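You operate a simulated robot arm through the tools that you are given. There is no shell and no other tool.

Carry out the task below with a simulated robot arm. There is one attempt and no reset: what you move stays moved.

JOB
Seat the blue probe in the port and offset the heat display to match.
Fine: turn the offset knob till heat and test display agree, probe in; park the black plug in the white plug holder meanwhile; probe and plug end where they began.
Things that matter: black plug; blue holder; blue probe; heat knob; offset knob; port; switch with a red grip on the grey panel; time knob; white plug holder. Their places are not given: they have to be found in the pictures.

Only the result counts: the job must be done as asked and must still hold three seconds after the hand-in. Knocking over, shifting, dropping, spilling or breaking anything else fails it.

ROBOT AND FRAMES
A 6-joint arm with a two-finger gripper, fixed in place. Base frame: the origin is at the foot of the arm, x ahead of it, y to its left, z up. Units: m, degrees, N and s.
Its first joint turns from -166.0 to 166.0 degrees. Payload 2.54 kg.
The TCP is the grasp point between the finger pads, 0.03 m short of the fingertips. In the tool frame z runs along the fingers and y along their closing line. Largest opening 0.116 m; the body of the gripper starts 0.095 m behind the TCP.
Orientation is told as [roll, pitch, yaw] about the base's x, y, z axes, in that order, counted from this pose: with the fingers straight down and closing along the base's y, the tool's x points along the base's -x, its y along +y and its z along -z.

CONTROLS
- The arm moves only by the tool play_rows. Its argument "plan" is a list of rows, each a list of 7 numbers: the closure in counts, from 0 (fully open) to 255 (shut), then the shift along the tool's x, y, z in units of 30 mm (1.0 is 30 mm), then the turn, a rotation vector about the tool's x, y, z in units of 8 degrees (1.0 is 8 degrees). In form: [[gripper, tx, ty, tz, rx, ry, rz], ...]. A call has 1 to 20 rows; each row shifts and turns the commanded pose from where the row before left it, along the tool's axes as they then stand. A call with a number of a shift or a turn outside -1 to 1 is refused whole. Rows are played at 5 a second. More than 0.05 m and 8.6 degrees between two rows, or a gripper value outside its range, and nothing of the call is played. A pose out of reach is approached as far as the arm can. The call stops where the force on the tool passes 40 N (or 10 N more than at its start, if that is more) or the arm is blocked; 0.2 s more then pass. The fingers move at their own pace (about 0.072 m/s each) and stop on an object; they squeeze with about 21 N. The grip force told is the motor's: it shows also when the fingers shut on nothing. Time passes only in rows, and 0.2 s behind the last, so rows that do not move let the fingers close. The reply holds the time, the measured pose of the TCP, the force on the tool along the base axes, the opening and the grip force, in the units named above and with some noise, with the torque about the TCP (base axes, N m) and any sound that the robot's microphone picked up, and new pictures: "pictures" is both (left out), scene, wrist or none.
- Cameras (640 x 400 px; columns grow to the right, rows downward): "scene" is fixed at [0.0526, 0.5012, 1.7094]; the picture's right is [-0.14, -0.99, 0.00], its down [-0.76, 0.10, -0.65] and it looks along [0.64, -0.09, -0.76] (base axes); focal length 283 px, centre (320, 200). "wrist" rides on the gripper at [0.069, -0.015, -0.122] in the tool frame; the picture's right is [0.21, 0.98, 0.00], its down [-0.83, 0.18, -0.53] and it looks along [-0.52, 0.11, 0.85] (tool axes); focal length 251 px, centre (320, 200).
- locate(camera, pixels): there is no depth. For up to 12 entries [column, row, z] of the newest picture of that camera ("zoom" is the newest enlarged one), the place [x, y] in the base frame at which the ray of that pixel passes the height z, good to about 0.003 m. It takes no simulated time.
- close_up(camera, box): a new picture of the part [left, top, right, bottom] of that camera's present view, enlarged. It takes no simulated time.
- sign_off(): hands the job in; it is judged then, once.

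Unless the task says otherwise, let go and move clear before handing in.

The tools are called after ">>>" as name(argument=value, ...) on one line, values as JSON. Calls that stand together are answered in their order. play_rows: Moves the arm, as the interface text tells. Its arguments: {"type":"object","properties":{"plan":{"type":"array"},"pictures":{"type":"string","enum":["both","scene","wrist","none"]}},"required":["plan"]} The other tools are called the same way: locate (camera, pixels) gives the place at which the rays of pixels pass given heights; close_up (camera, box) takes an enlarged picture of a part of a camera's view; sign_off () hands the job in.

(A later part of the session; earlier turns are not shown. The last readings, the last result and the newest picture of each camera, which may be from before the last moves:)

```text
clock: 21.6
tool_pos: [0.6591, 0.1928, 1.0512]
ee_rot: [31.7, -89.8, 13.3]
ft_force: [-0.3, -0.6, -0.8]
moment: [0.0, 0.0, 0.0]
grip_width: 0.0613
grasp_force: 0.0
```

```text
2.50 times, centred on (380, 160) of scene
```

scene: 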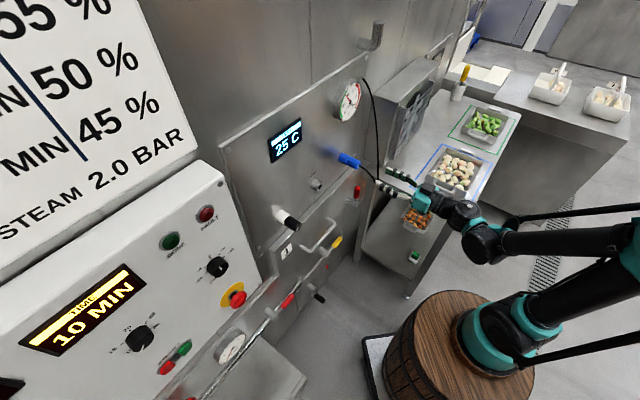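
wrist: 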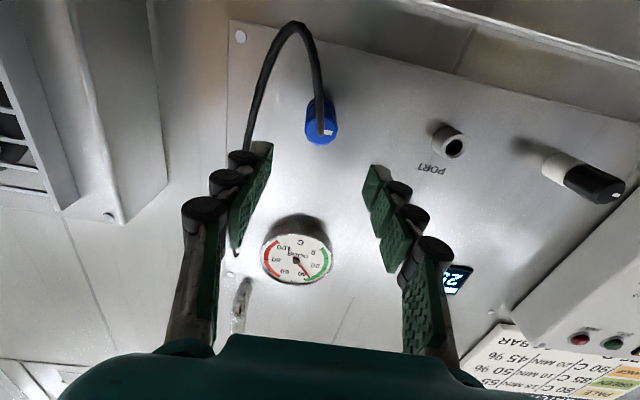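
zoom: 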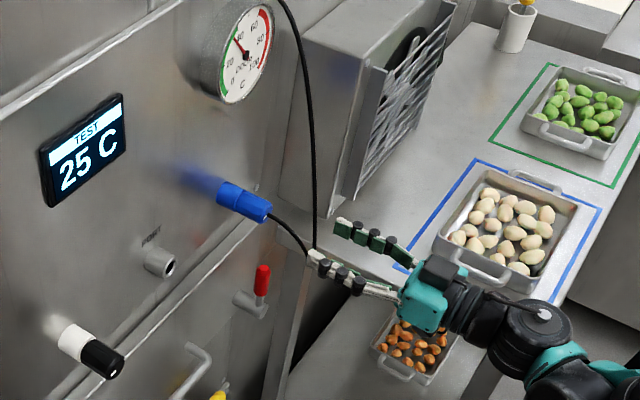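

The probe face is at (320.7,132), within a pixel of the tool axis (320,130.5), and the rising cable lies about 55 mm to the right. I will narrow the opening to about 48 mm so the right finger clears the cable and advance most of the way.

>>> play_rows(plan=[[150, 0, 0, 0, 0, 0, 0], [150, 0, 0, 0.7, 0, 0, 0], [150, 0, 0, 0.8, 0, 0, 0], [150, 0, 0, 0.8, 0, 0, 0], [150, 0, 0, 0.7, 0, 0, 0]])

>>> close_up(camera="wrist", box=[200, 60, 440, 210])

>>> close_up(camera="scene", box=[310, 130, 430, 205])

```text
clock: 22.8
tool_pos: [0.7228, 0.2575, 1.0491]
ee_rot: [33.3, -89.9, 11.7]
ft_force: [1.1, -0.9, 0.5]
moment: [-0.01, -0.03, 0.02]
grip_width: 0.0479
grasp_force: 0.0
```

scene: 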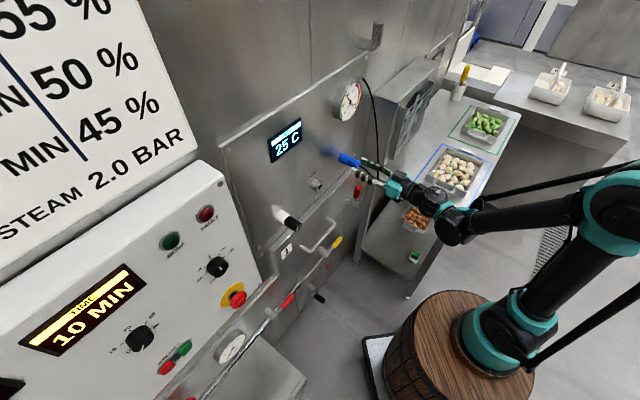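
wrist: 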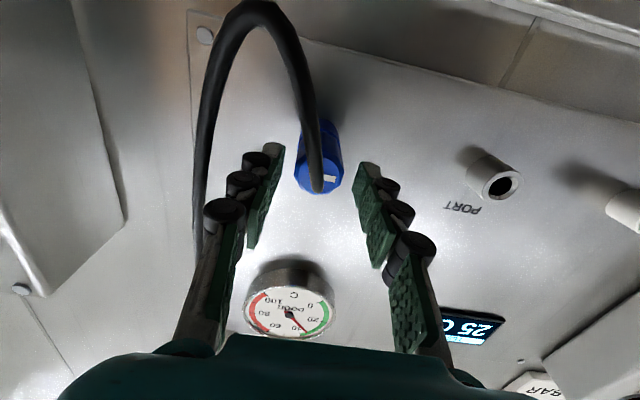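

```text
2.67 times, centred on (320, 135) of wrist
```

zoom: 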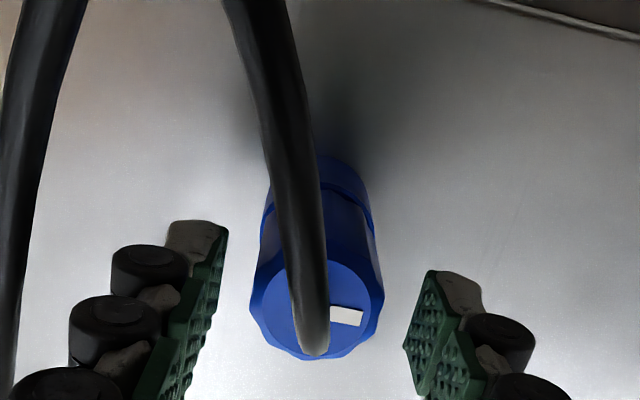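

```text
5.33 times, centred on (370, 168) of scene
```

zoom: 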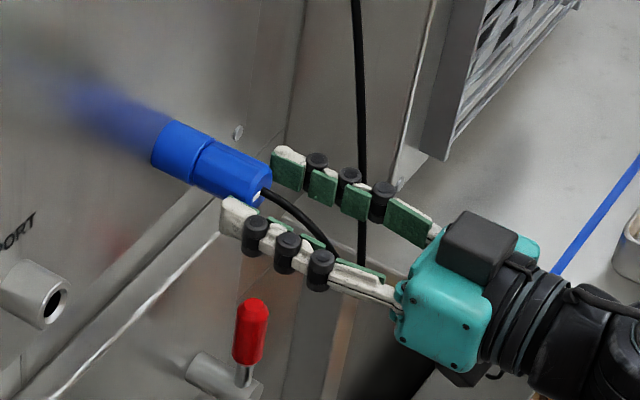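

The probe sits between the fingers with its face at about (318.5,169). I will advance 31 mm with a 1 mm correction to the right and close on the blue body.

>>> play_rows(plan=[[150, 0.02, -0.03, 0.5, 0, 0, 0], [150, 0, 0, 0.53, 0, 0, 0], [255, 0, 0, 0, 0, 0, 0], [255, 0, 0, 0, 0, 0, 0], [255, 0, 0, 0, 0, 0, 0], [255, 0, 0, 0, 0, 0, 0]])

>>> close_up(camera="scene", box=[310, 130, 430, 205])

```text
clock: 24.2
tool_pos: [0.747, 0.2779, 1.0496]
ee_rot: [29.7, -89.9, 15.3]
ft_force: [0.3, -1.1, 0.5]
moment: [-0.01, -0.01, 0.02]
grip_width: 0.0308
grasp_force: 20.9
```

scene: 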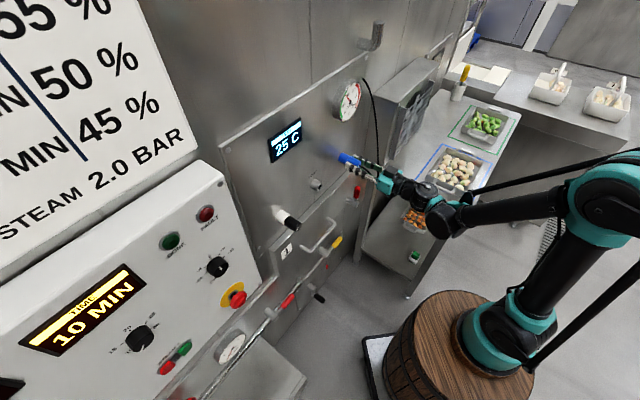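
wrist: 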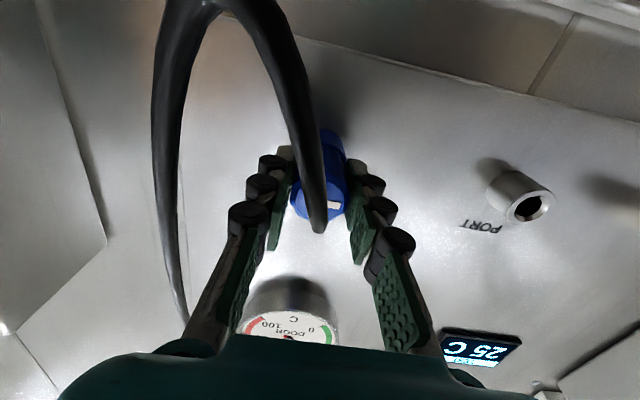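

```text
5.33 times, centred on (370, 168) of scene
```

zoom: 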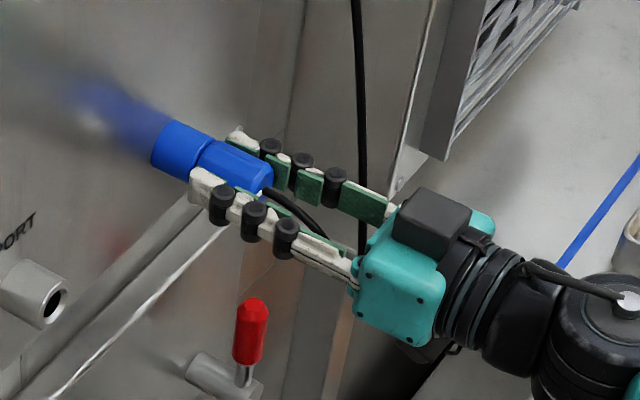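

The probe is gripped at 30.8 mm with no side load. I will pull it straight back, checking how long its rod is.

>>> play_rows(plan=[[255, 0, 0, -0.15, 0, 0, 0], [255, 0, 0, -0.3, 0, 0, 0], [255, 0, 0, -0.5, 0, 0, 0], [255, 0, 0, -0.6, 0, 0, 0], [255, 0, 0, -0.6, 0, 0, 0], [255, 0, 0, -0.6, 0, 0, 0]])

>>> close_up(camera="scene", box=[300, 120, 440, 207])

>>> close_up(camera="wrist", box=[200, 40, 520, 240])

```text
clock: 25.6
tool_pos: [0.6879, 0.22, 1.0472]
ee_rot: [31.5, -89.7, 13.5]
ft_force: [0.6, 0.6, 0.3]
moment: [-0.03, -0.01, 0.01]
grip_width: 0.031
grasp_force: 21.4
```

scene: 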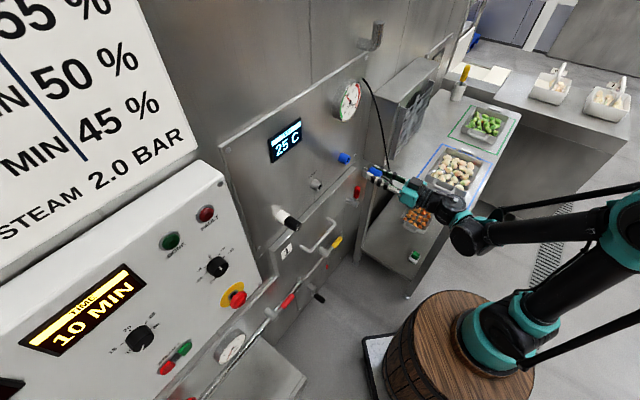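
wrist: 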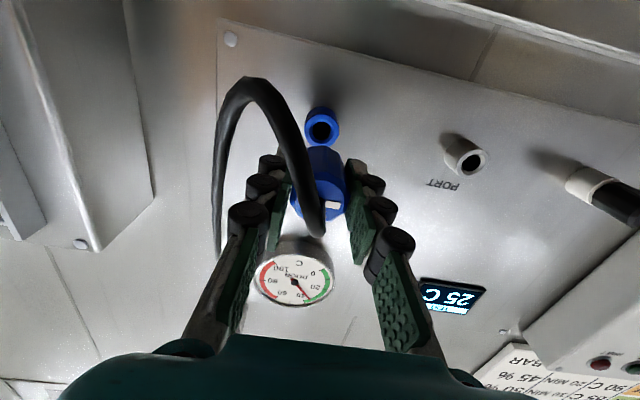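

```text
4.57 times, centred on (370, 164) of scene
```

zoom: 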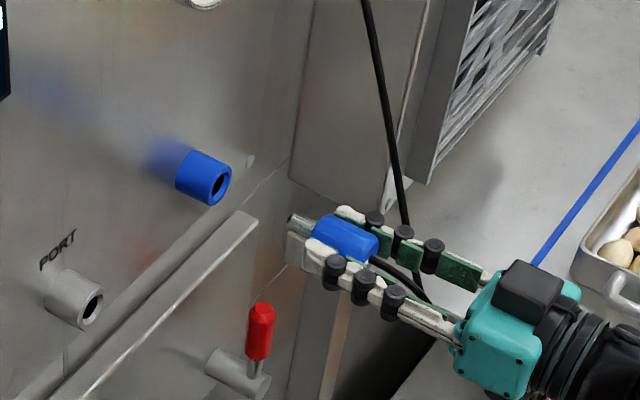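

```text
2.00 times, centred on (360, 140) of wrist
```

zoom: 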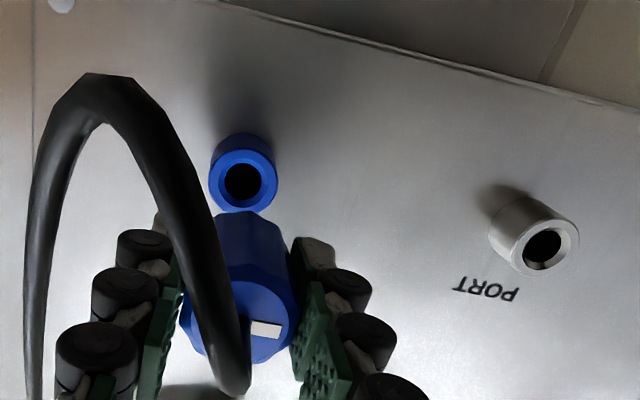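

The probe is out and has the same short rod. I will slide left 0.161 m to the port at this stand-off.

>>> play_rows(plan=[[255, 0, 0.6, 0, 0, 0, 0], [255, 0, 0.95, 0, 0, 0, 0], [255, -0.02, 0.95, 0, 0, 0, 0], [255, 0, 0.95, 0, 0, 0, 0], [255, 0, 0.95, 0.1, 0, 0, 0], [255, 0, 0.6, 0, 0, 0, 0], [255, 0, 0.36, 0, 0, 0, 0]])

>>> close_up(camera="wrist", box=[260, 80, 390, 160])

>>> close_up(camera="scene", box=[280, 150, 400, 225])

```text
clock: 27.2
tool_pos: [0.5766, 0.3359, 1.0508]
ee_rot: [83.0, -89.9, -37.7]
ft_force: [0.8, -0.4, 0.0]
moment: [0.02, 0.0, 0.03]
grip_width: 0.0307
grasp_force: 21.6
```

scene: 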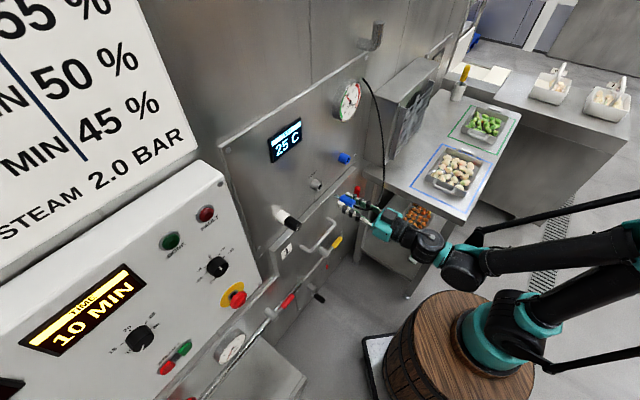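
wrist: 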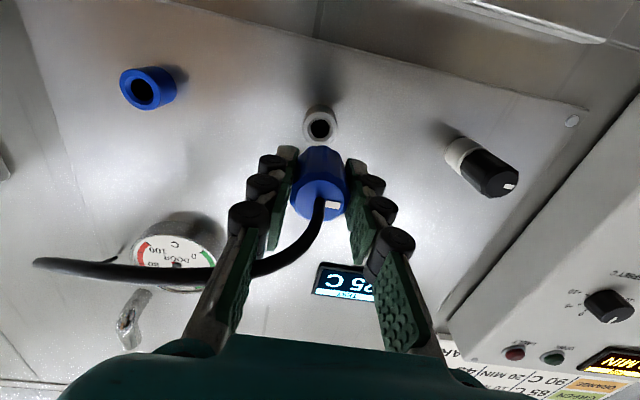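

```text
4.92 times, centred on (325, 120) of wrist
```

zoom: 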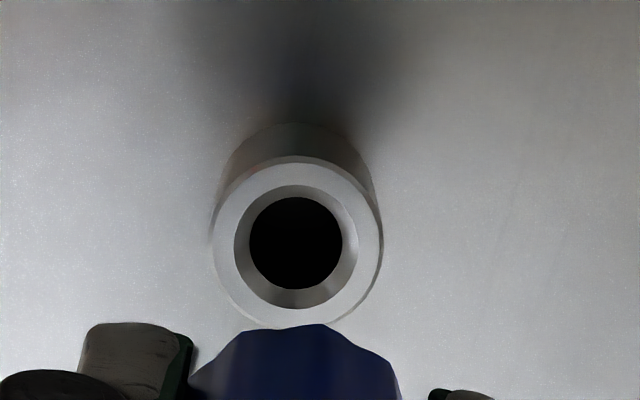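

```text
5.33 times, centred on (340, 188) of scene
```

zoom: 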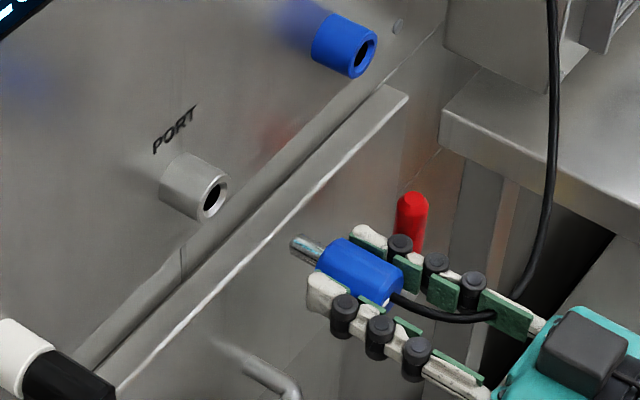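

The port hole is at (320.1,128.7), within a pixel of the reference. I will insert the probe with the same moves as for the plug.

>>> play_rows(plan=[[255, 0, 0.015, 0.5, 0, 0, 0], [255, 0, 0, 0.6, 0, 0, 0], [255, 0, 0, 0.5, 0, 0, 0], [255, 0, 0, 0.2, 0, 0, 0], [255, 0, 0, 0.2, 0, 0, 0], [255, 0, 0, 0.13, 0, 0, 0], [255, 0, 0, 0.13, 0, 0, 0], [255, 0, 0, 0.13, 0, 0, 0], [255, 0, 0, 0.1, 0, 0, 0]])

>>> close_up(camera="scene", box=[260, 110, 380, 210])

```text
clock: 29.2
tool_pos: [0.6301, 0.3873, 1.051]
ee_rot: [30.3, -89.8, 14.7]
ft_force: [0.2, -1.3, -0.9]
moment: [0.01, 0.02, 0.0]
grip_width: 0.0305
grasp_force: 20.8
```

scene: 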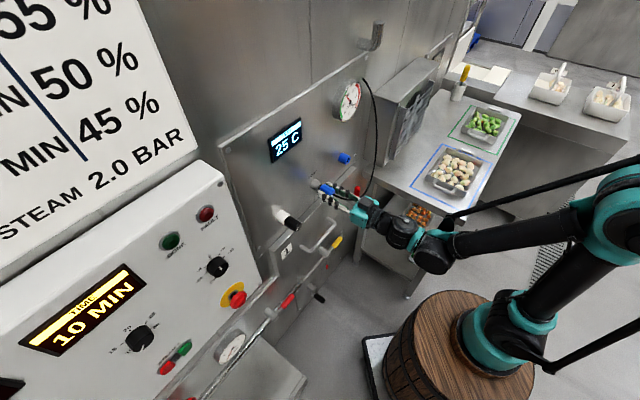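
wrist: 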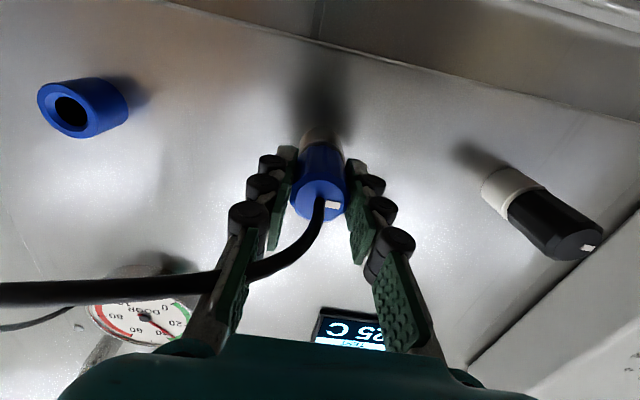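

```text
4.00 times, centred on (320, 160) of scene
```

zoom: 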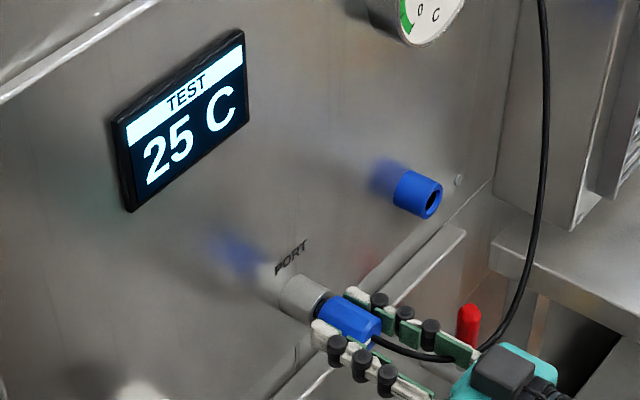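

The depth is f=0.719, about 5 mm from fully seated. I will push in by small steps until I feel the contact.

>>> play_rows(plan=[[255, 0, 0, 0.08, 0, 0, 0], [255, 0, 0, 0.05, 0, 0, 0]], pictures="scene")

```text
clock: 29.8
tool_pos: [0.6318, 0.3911, 1.0495]
ee_rot: [26.4, -89.8, 18.8]
ft_force: [0.5, -0.1, 0.5]
moment: [-0.01, 0.06, -0.03]
grip_width: 0.031
grasp_force: 21.2
```

scene: 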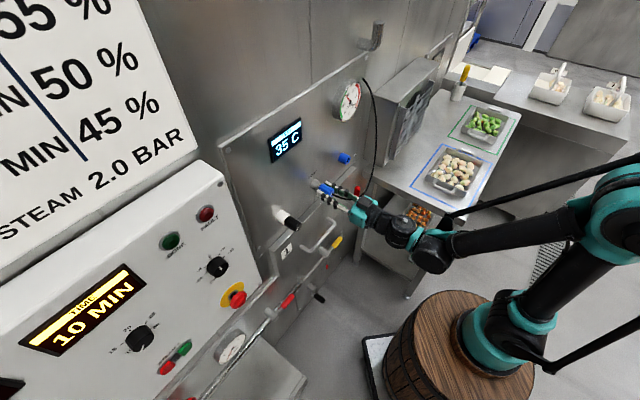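

The TEST display has changed to 35 C, so the probe registers as seated. I will press a little further to reach the stop.

>>> play_rows(plan=[[255, 0, 0, 0.03, 0, 0, 0], [255, 0, 0, 0.03, 0, 0, 0]], pictures="none")

>>> close_up(camera="scene", box=[260, 110, 380, 210])

```text
clock: 30.4
tool_pos: [0.6327, 0.3927, 1.0492]
ee_rot: [28.2, -89.8, 16.9]
ft_force: [-10.1, -5.9, -8.1]
moment: [-0.18, 0.24, 0.12]
grip_width: 0.0309
grasp_force: 21.0
```

```text
4.00 times, centred on (320, 160) of scene
```

zoom: 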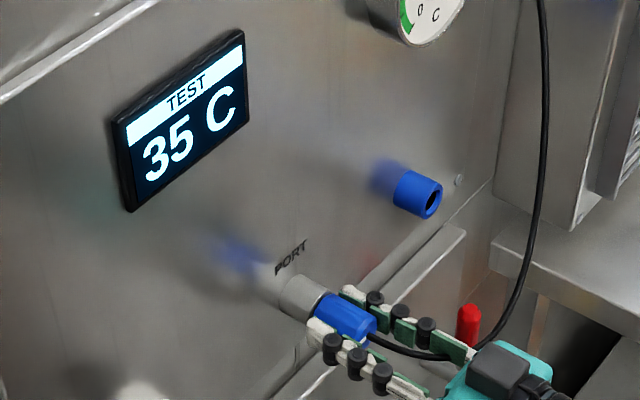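

It is seated, with about 11 N at the stop, and TEST is 35 C. I will ease off, open and back away, then go to the offset knob.

>>> play_rows(plan=[[255, 0, 0, -0.03, 0, 0, 0], [130, 0, 0, 0, 0, 0, 0], [130, 0, 0, 0, 0, 0, 0], [130, 0, 0, 0, 0, 0, 0], [130, 0, 0, -0.4, 0, 0, 0], [130, 0, 0, -0.8, 0, 0, 0], [130, 0, 0, -0.9, 0, 0, 0], [130, 0, 0, -0.9, 0, 0, 0], [130, 0, 0, -0.8, 0, 0, 0]])

>>> close_up(camera="scene", box=[240, 110, 380, 240])

```text
clock: 32.4
tool_pos: [0.5515, 0.3096, 1.0473]
ee_rot: [24.6, -89.9, 20.5]
ft_force: [0.2, -0.1, 0.5]
moment: [0.0, -0.01, 0.0]
grip_width: 0.0567
grasp_force: 0.0
```

scene: 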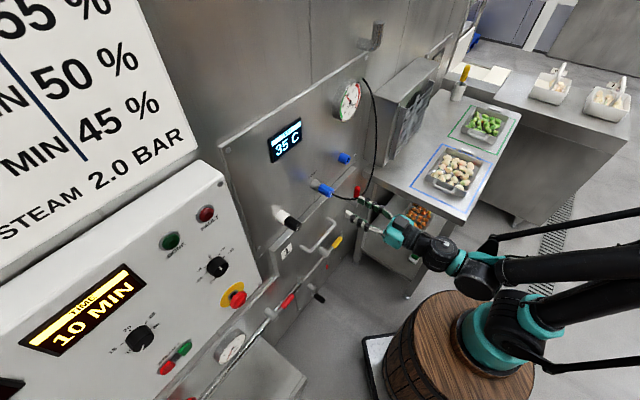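
wrist: 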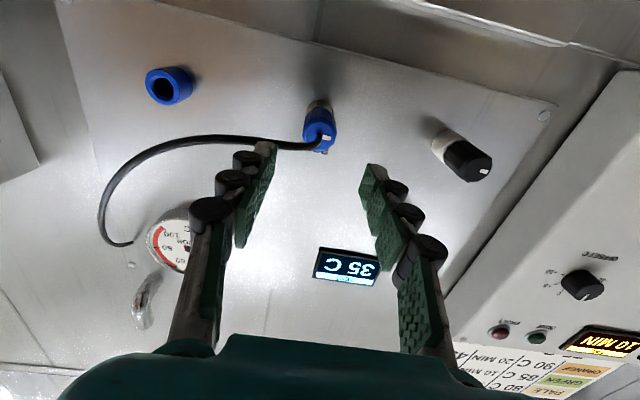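

```text
3.08 times, centred on (310, 175) of scene
```

zoom: 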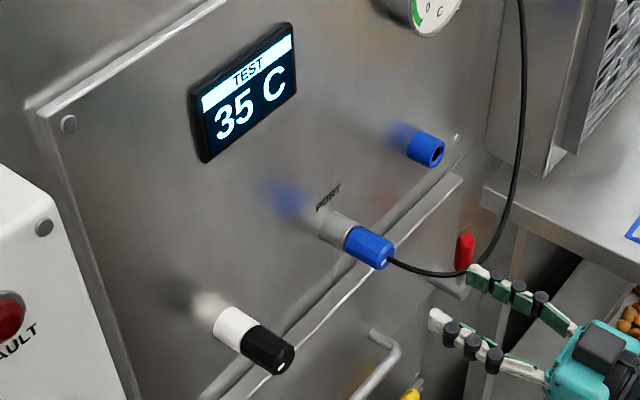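

The probe is seated in the port (TEST 35 C) and the plug is parked in the white holder. I will move up and left to stand off in front of the offset knob and look at it.

>>> play_rows(plan=[[130, -0.35, 1, -0.1, 0, 0, 0], [130, -0.35, 1, -0.1, 0, 0, 0], [130, -0.35, 1, -0.1, 0, 0, 0], [130, -0.35, 1, -0.1, 0, 0, 0], [130, -0.35, 1, -0.1, 0, 0, 0], [130, -0.35, 1, -0.1, 0, 0, 0], [130, -0.35, 1, -0.1, 0, 0, 0], [130, -0.35, 1, -0.1, 0, 0, 0], [130, -0.35, 1, -0.1, 0, 0, 0], [130, -0.35, 1, -0.1, 0, 0, 0], [130, -0.35, 1, 0, 0, 0, 0], [130, -0.35, 1, 0, 0, 0, 0], [130, -0.35, 1, 0, 0, 0, 0]])

```text
clock: 35.2
tool_pos: [0.2555, 0.5665, 1.1877]
ee_rot: [34.3, -89.9, 10.7]
ft_force: [0.5, 0.0, 0.0]
moment: [-0.02, -0.01, 0.03]
grip_width: 0.0568
grasp_force: 0.1
```

scene: 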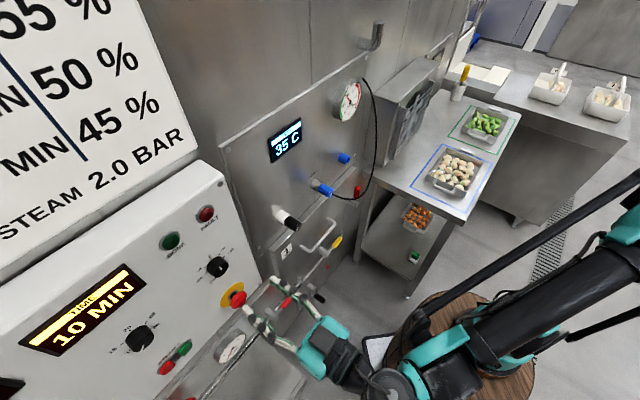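
wrist: 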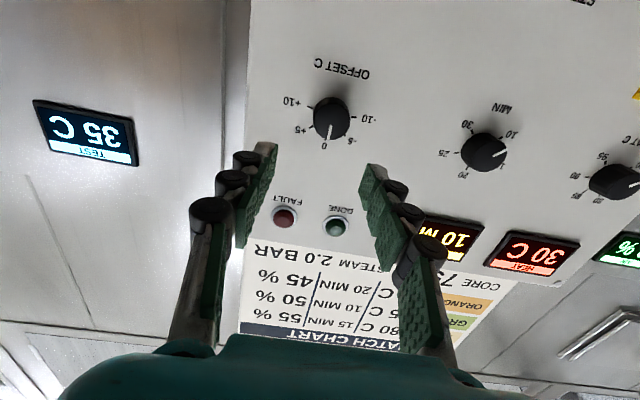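

Both displays are visible from here: TEST 35 C at (85,132) and HEAT 30 C at (533,250). The offset knob is at (331,118), with its pointer at 0. I will enlarge it to measure its position.

>>> close_up(camera="wrist", box=[260, 60, 420, 160])

>>> close_up(camera="wrist", box=[400, 100, 640, 280])

>>> close_up(camera="scene", box=[160, 190, 300, 330])

```text
4.00 times, centred on (340, 110) of wrist
```

zoom: 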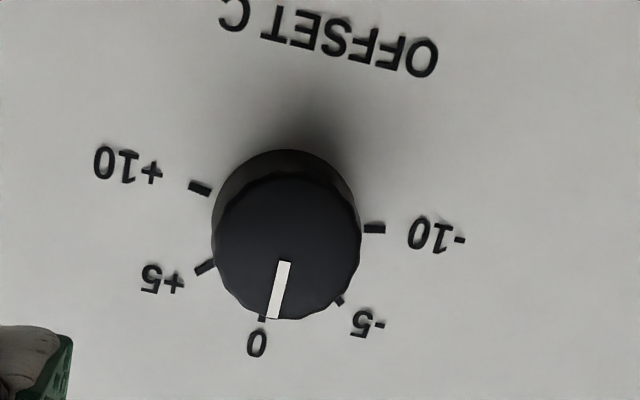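

```text
2.22 times, centred on (520, 190) of wrist
```

zoom: 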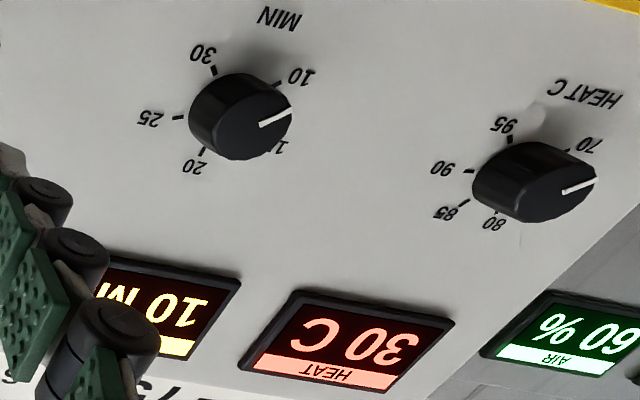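

```text
2.86 times, centred on (230, 260) of scene
```

zoom: 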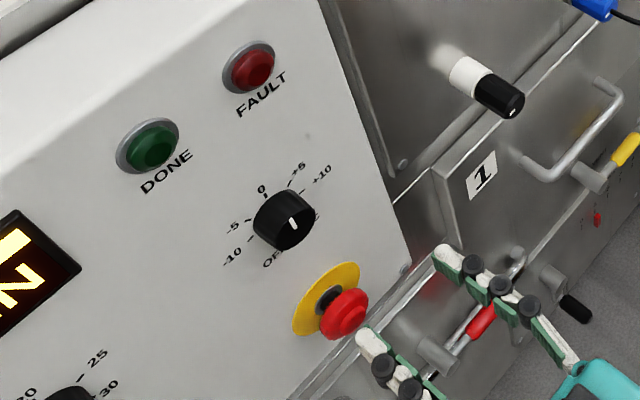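

The scale has 45 degrees per 5 C: 0 at the top, +5 at 45 degrees clockwise, +10 to the right. I need the knob's depth, so I will triangulate its face and the dial plane.

>>> locate(camera="wrist", pixels=[[332, 121.5, 1.15], [332, 121.5, 1.2], [331.75, 112, 1.15], [331.75, 112, 1.2], [380, 118, 1.15], [380, 118, 1.2], [285, 110, 1.15], [285, 110, 1.2]])

>>> locate(camera="scene", pixels=[[219.9, 269.4, 1.1], [219.9, 269.4, 1.2], [215.3, 264.5, 1.1], [215.3, 264.5, 1.2]])

>>> close_up(camera="scene", box=[190, 240, 250, 290])

```text
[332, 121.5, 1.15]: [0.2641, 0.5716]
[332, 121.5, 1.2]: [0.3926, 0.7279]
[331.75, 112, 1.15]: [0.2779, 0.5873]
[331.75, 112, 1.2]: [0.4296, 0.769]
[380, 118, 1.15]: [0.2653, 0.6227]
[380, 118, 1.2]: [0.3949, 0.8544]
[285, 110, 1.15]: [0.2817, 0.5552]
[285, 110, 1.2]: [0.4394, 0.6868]
```

```text
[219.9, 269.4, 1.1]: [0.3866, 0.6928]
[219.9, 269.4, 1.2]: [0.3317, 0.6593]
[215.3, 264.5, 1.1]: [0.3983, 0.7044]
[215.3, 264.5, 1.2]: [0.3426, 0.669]
```

```text
8.00 times, centred on (220, 265) of scene
```

zoom: 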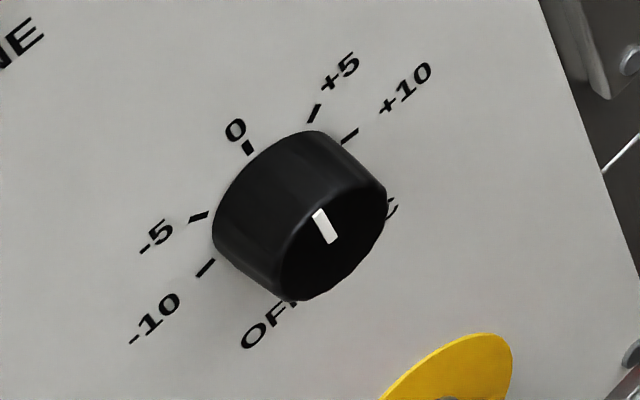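

Refined geometry: the knob axis is at l=0.229, z=1.180, its face is near f=0.707 and the panel near f=0.729, with about 50 degrees per 5 C. I will centre on it and approach to about 2 cm short of the face.

>>> play_rows(plan=[[100, 0.22, 0.3, 0.4, 0, 0, 0], [100, 0, 0, 0.8, 0, 0, 0], [100, 0, 0, 0.8, 0, 0, 0]])

>>> close_up(camera="wrist", box=[240, 80, 400, 180])

>>> close_up(camera="scene", box=[170, 230, 290, 320])

```text
clock: 36.0
tool_pos: [0.2904, 0.6134, 1.1789]
ee_rot: [32.0, -89.8, 13.0]
ft_force: [-0.2, 0.1, -0.3]
moment: [0.0, 0.02, 0.0]
grip_width: 0.0707
grasp_force: 0.0
```

scene: 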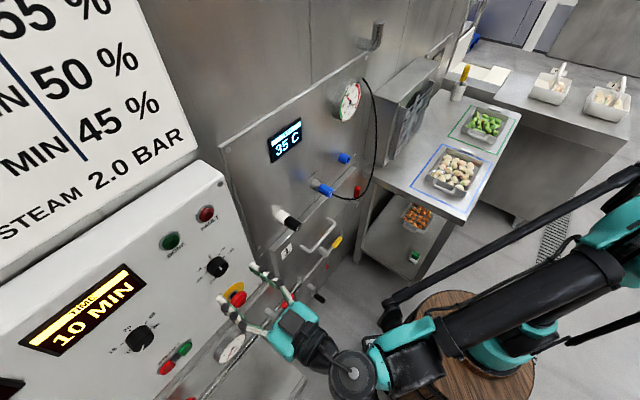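
wrist: 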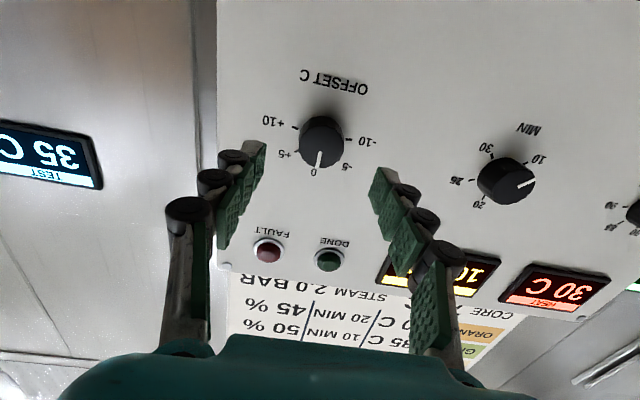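

```text
4.00 times, centred on (320, 130) of wrist
```

zoom: 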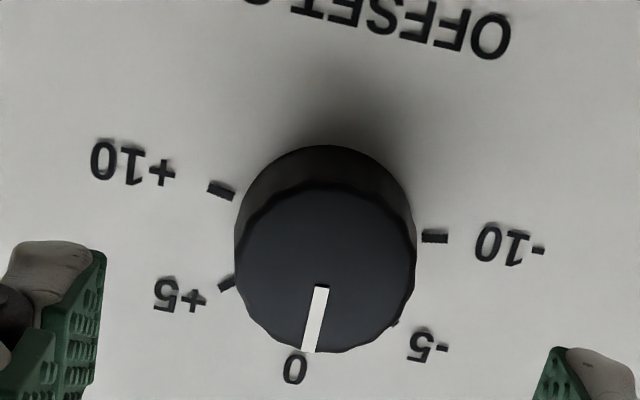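

```text
4.44 times, centred on (230, 275) of scene
```

zoom: 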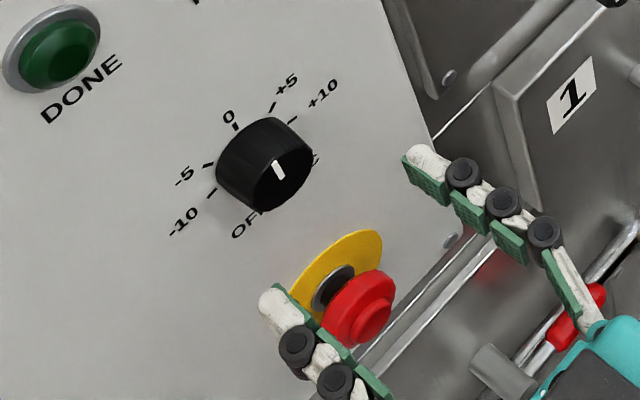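

The knob face is centred at (321.4,146.8), so it needs a correction of about 1 mm left and 1 mm down. I will advance so the fingertips overlap the knob by about 12 mm and check the gap to the panel.

>>> play_rows(plan=[[110, 0.03, 0.03, 0.6, 0, 0, 0], [120, 0, 0, 0.6, 0, 0, 0], [120, 0, 0, 0.5, 0, 0, 0]])

>>> close_up(camera="wrist", box=[220, 90, 420, 215])

>>> close_up(camera="scene", box=[170, 230, 290, 320])

```text
clock: 36.8
tool_pos: [0.3258, 0.6516, 1.1799]
ee_rot: [31.3, -89.8, 13.8]
ft_force: [1.2, -0.2, 0.5]
moment: [0.03, -0.03, 0.02]
grip_width: 0.0615
grasp_force: 0.1
```

scene: 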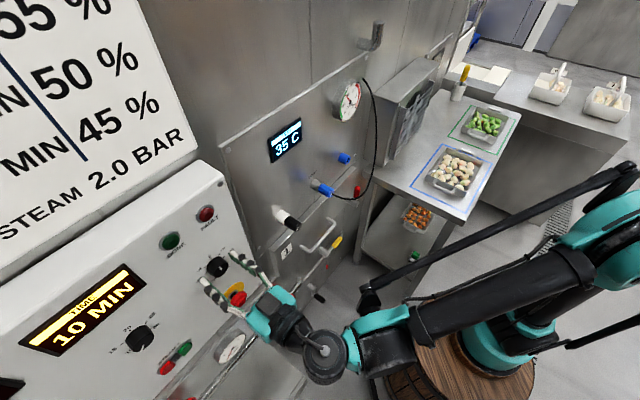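
wrist: 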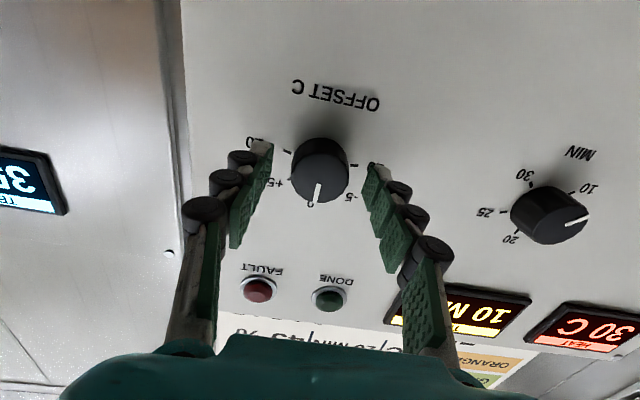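

```text
3.20 times, centred on (320, 152) of wrist
```

zoom: 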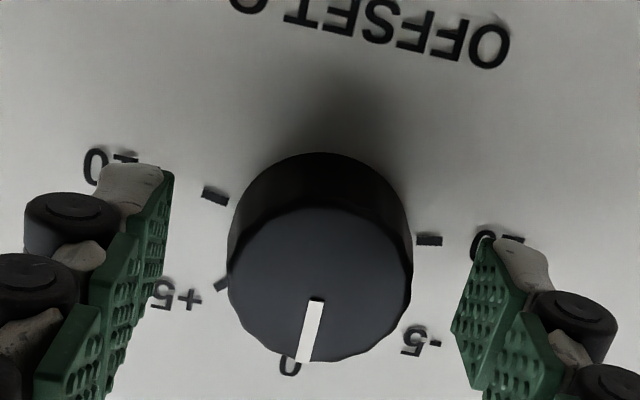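

```text
4.44 times, centred on (230, 275) of scene
```

zoom: 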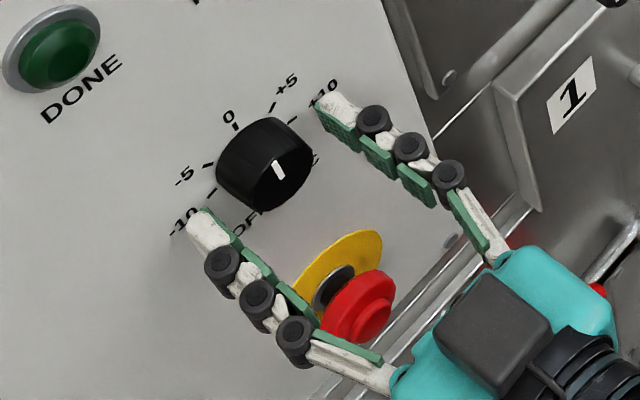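

The fingers straddle the knob and it is centred at (320,178). I will advance 2.5 mm more and close.

>>> play_rows(plan=[[120, 0, 0, 0.08, 0, 0, 0], [255, 0, 0, 0, 0, 0, 0], [255, 0, 0, 0, 0, 0, 0], [255, 0, 0, 0, 0, 0, 0], [255, 0, 0, 0, 0, 0, 0]])

>>> close_up(camera="wrist", box=[220, 90, 420, 215])

>>> close_up(camera="wrist", box=[440, 260, 640, 385])

```text
clock: 38.0
tool_pos: [0.3268, 0.6535, 1.1797]
ee_rot: [27.3, -89.8, 17.9]
ft_force: [-4.3, 4.0, 0.7]
moment: [0.0, -0.03, 0.2]
grip_width: 0.036
grasp_force: 44.9
```

scene: 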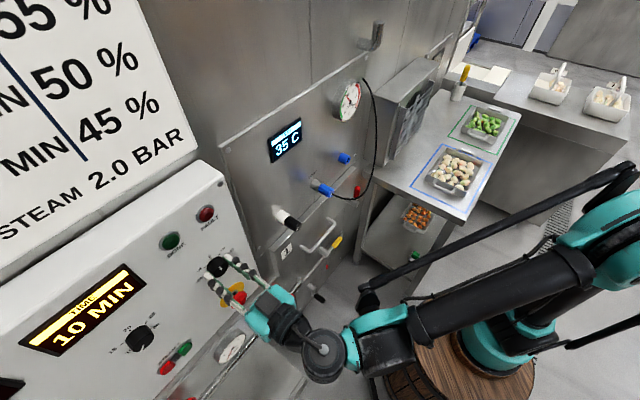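
wrist: 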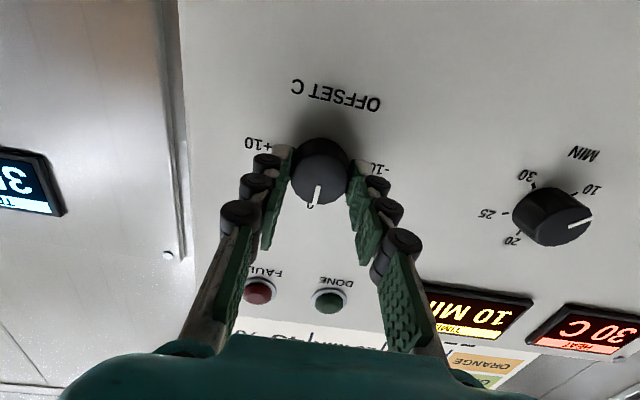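

```text
3.20 times, centred on (320, 152) of wrist
```

zoom: 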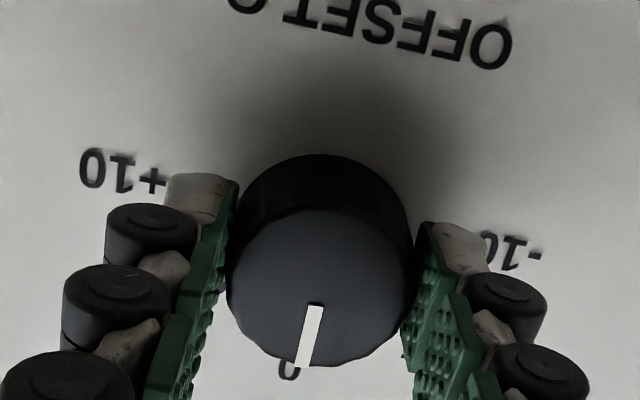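

```text
3.20 times, centred on (540, 322) of wrist
```

zoom: 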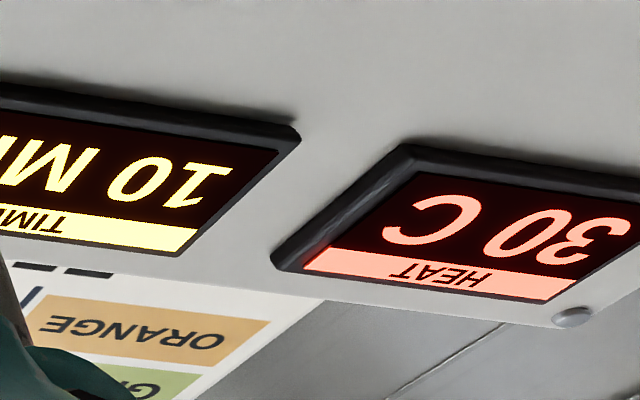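

The knob is gripped at 36 mm with only about 6 N of side force. I will turn 16 degrees clockwise and check the HEAT display for direction.

>>> play_rows(plan=[[255, 0, 0, 0, 0, 0, 0.5], [255, 0, 0, 0, 0, 0, 0.5], [255, 0, 0, 0, 0, 0, 0.5], [255, 0, 0, 0, 0, 0, 0.5]])

>>> close_up(camera="wrist", box=[440, 200, 640, 325])

>>> close_up(camera="wrist", box=[220, 90, 420, 215])

```text
clock: 39.0
tool_pos: [0.3282, 0.6534, 1.1787]
ee_rot: [89.6, -73.9, -44.5]
ft_force: [-5.0, 0.7, 0.5]
moment: [-0.63, 0.65, 0.31]
grip_width: 0.0359
grasp_force: 44.6
```

scene: 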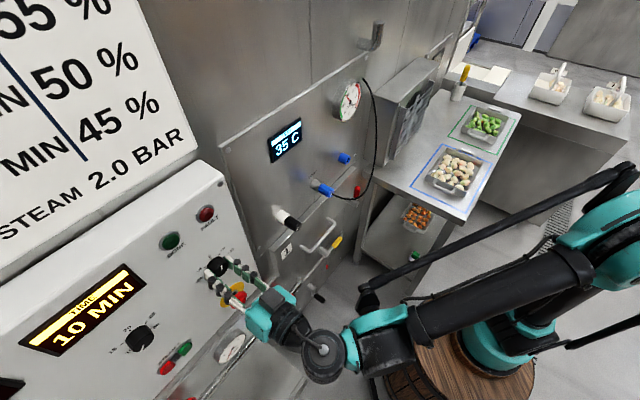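
wrist: 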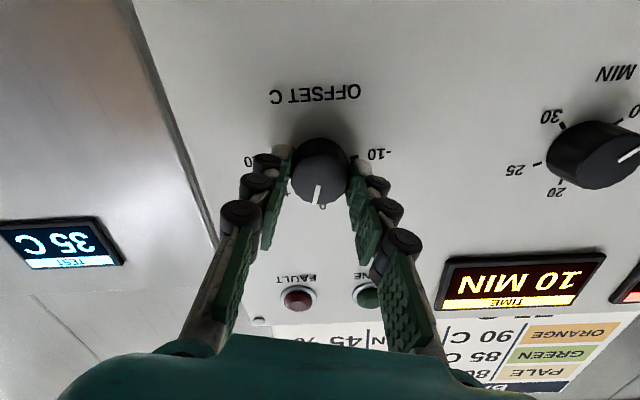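

```text
3.20 times, centred on (540, 262) of wrist
```

zoom: 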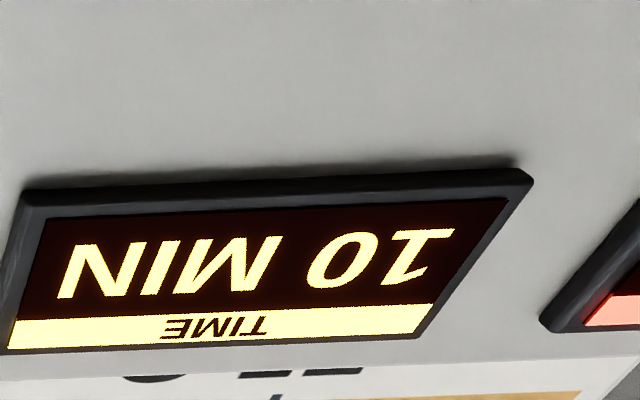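

```text
3.20 times, centred on (320, 152) of wrist
```

zoom: 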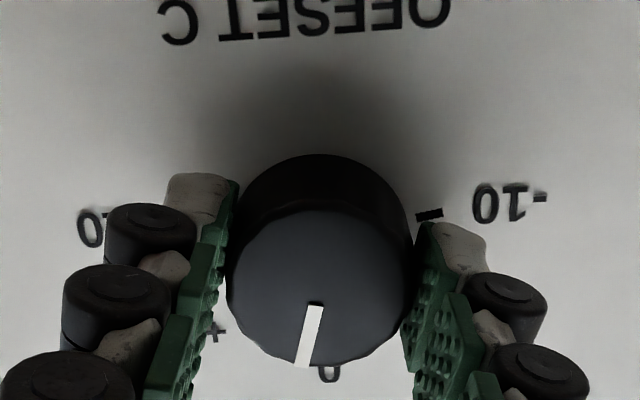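

The pointer follows the grip towards +5 (pointer at zoom (308,335), 0 label now to its right). I will turn a further 34 degrees for about 50 degrees in total.

>>> play_rows(plan=[[255, 0, 0, 0, 0, 0, 0.5], [255, 0, 0, 0, 0, 0, 0.5], [255, 0, 0, 0, 0, 0, 0.5], [255, 0, 0, 0, 0, 0, 0.5], [255, 0, 0, 0, 0, 0, 0.5], [255, 0, 0, 0, 0, 0, 0.5], [255, 0, 0, 0, 0, 0, 0.5], [255, 0, 0, 0, 0, 0, 0.5], [255, 0, 0, 0, 0, 0, 0.25]])

>>> close_up(camera="wrist", box=[220, 90, 420, 215])

>>> close_up(camera="scene", box=[170, 230, 290, 320])

```text
clock: 41.0
tool_pos: [0.3286, 0.6539, 1.1786]
ee_rot: [89.8, -39.9, -44.9]
ft_force: [-10.5, 3.3, -1.9]
moment: [-0.26, 0.24, 0.52]
grip_width: 0.0364
grasp_force: 45.0
```

scene: 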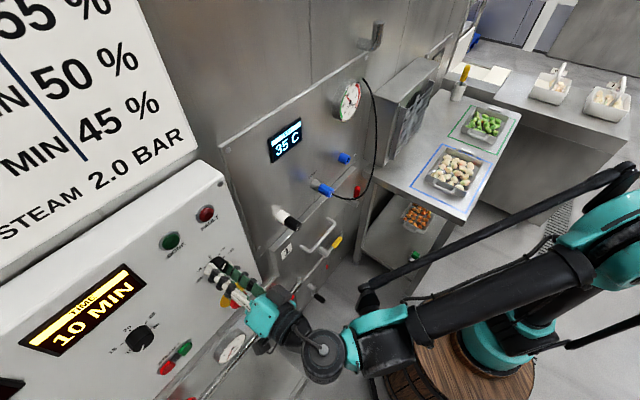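
wrist: 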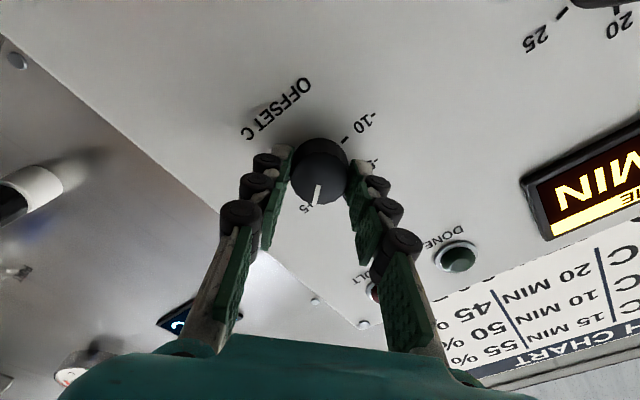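

```text
3.20 times, centred on (320, 152) of wrist
```

zoom: 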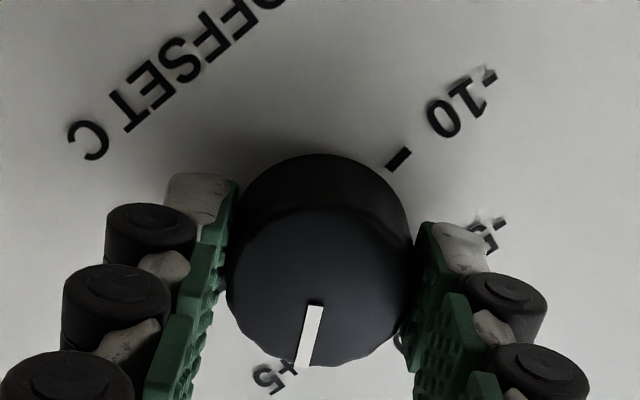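

```text
4.44 times, centred on (230, 275) of scene
```

zoom: 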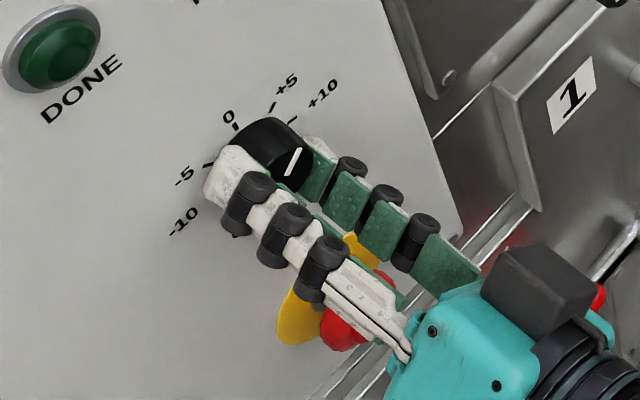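

The pointer sits at the +5 label. I will release, back off 60 mm and turn the tool back to read HEAT.

>>> play_rows(plan=[[120, 0, 0, 0, 0, 0, 0], [120, 0, 0, 0, 0, 0, 0], [120, 0, 0, -0.3, 0, 0, 0], [120, 0, 0, -0.7, 0, 0, 0], [120, 0, 0, -0.8, 0, 0, 0], [120, 0, 0, 0, 0, 0, -0.9], [120, 0, 0, 0, 0, 0, -0.9], [120, 0, 0, 0, 0, 0, -0.9], [120, 0, 0, 0, 0, 0, -0.9], [120, 0, 0, 0, 0, 0, -0.9], [120, 0, 0, 0, 0, 0, -0.9], [120, 0, 0, 0, 0, 0, -0.85]])

>>> close_up(camera="wrist", box=[240, 60, 440, 185])

>>> close_up(camera="wrist", box=[440, 180, 640, 305])

```text
clock: 43.6
tool_pos: [0.2904, 0.616, 1.1806]
ee_rot: [-10.3, -89.8, 55.3]
ft_force: [-0.1, -0.1, 0.3]
moment: [0.01, 0.04, -0.03]
grip_width: 0.0619
grasp_force: 0.1
```

scene: 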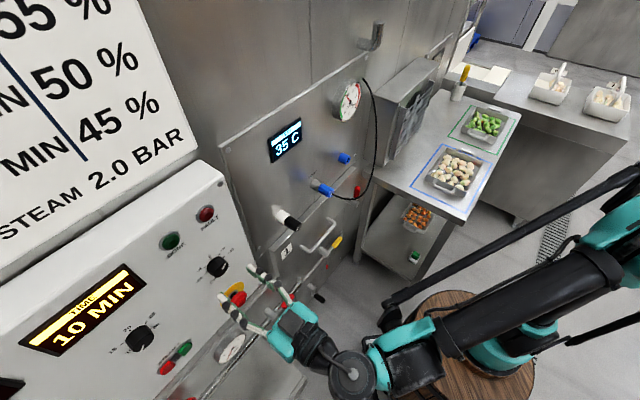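
wrist: 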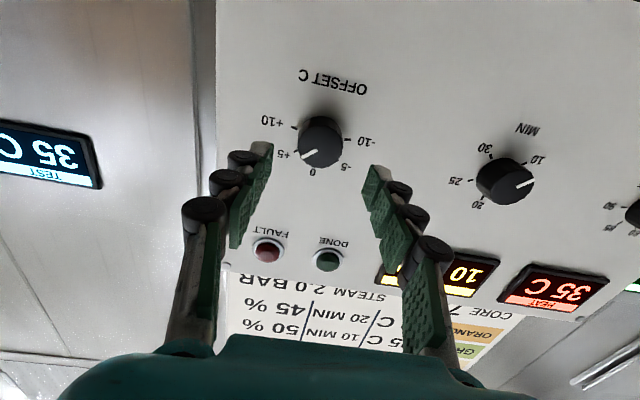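

```text
3.20 times, centred on (340, 122) of wrist
```

zoom: 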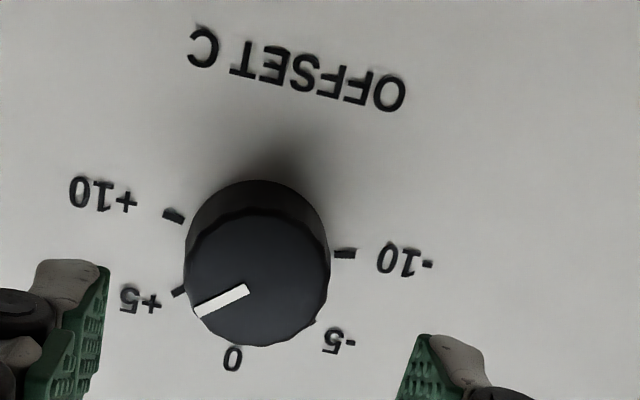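

```text
3.20 times, centred on (540, 242) of wrist
```

zoom: 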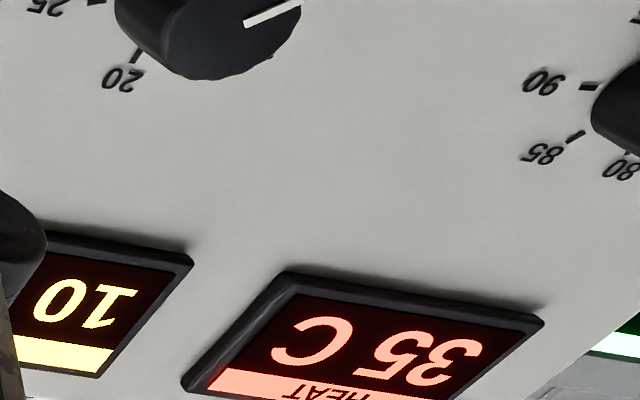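

HEAT now reads 35 C at (555,288) and TEST reads 35 C at (45,150), so they agree with the probe in. I will return to the front of the port to take the probe out.

>>> play_rows(plan=[[120, 0, 0, -0.5, 0, 0, 0], [120, 0.33, -1, -0.15, 0, 0, 0], [120, 0.33, -1, -0.15, 0, 0, 0], [120, 0.33, -1, 0, 0, 0, 0], [120, 0.33, -1, 0, 0, 0, 0], [120, 0.33, -1, 0, 0, 0, 0], [120, 0.33, -1, 0, 0, 0, 0], [120, 0.33, -1, 0, 0, 0, 0], [120, 0.33, -1, 0, 0, 0, 0], [120, 0.33, -1, 0, 0, 0, 0], [120, 0.33, -1, 0, 0, 0, 0], [120, 0.33, -1, 0, 0, 0, 0], [120, 0.33, -1, 0, 0, 0, 0], [140, 0.33, -1, 0, 0, 0, 0], [140, 0.01, -0.33, 0, 0, 0, 0]])

>>> close_up(camera="wrist", box=[220, 60, 420, 185])

>>> close_up(camera="scene", box=[260, 110, 400, 240])

```text
clock: 46.8
tool_pos: [0.555, 0.3146, 1.0499]
ee_rot: [34.9, -89.7, 10.1]
ft_force: [0.0, 0.4, -0.3]
moment: [0.02, 0.04, -0.02]
grip_width: 0.0523
grasp_force: 0.0
```

scene: 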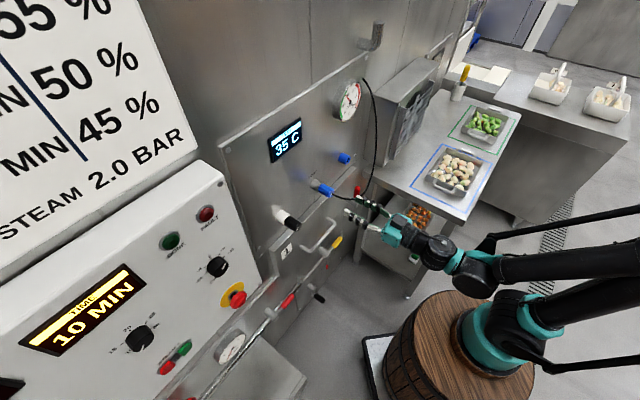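
wrist: 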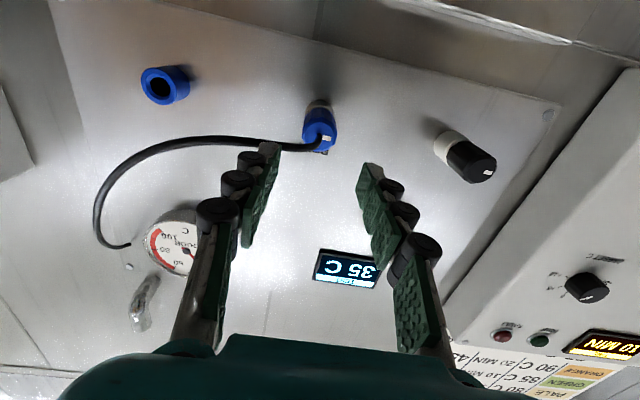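

```text
3.20 times, centred on (320, 122) of wrist
```

zoom: 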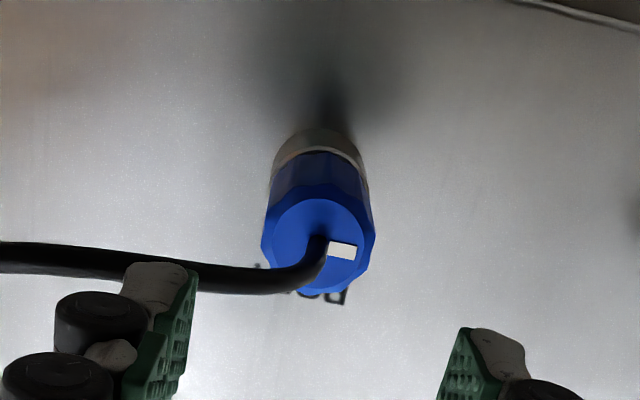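

```text
3.08 times, centred on (330, 175) of scene
```

zoom: 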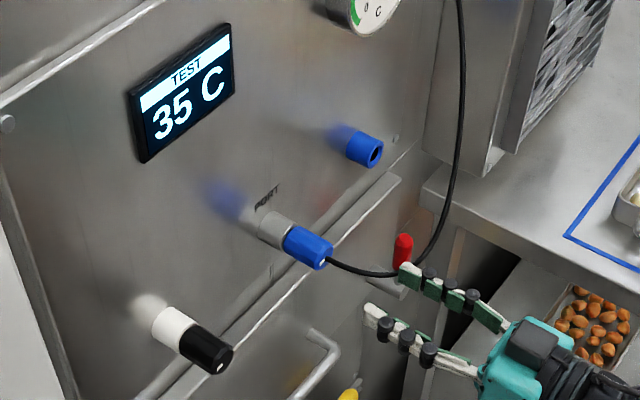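

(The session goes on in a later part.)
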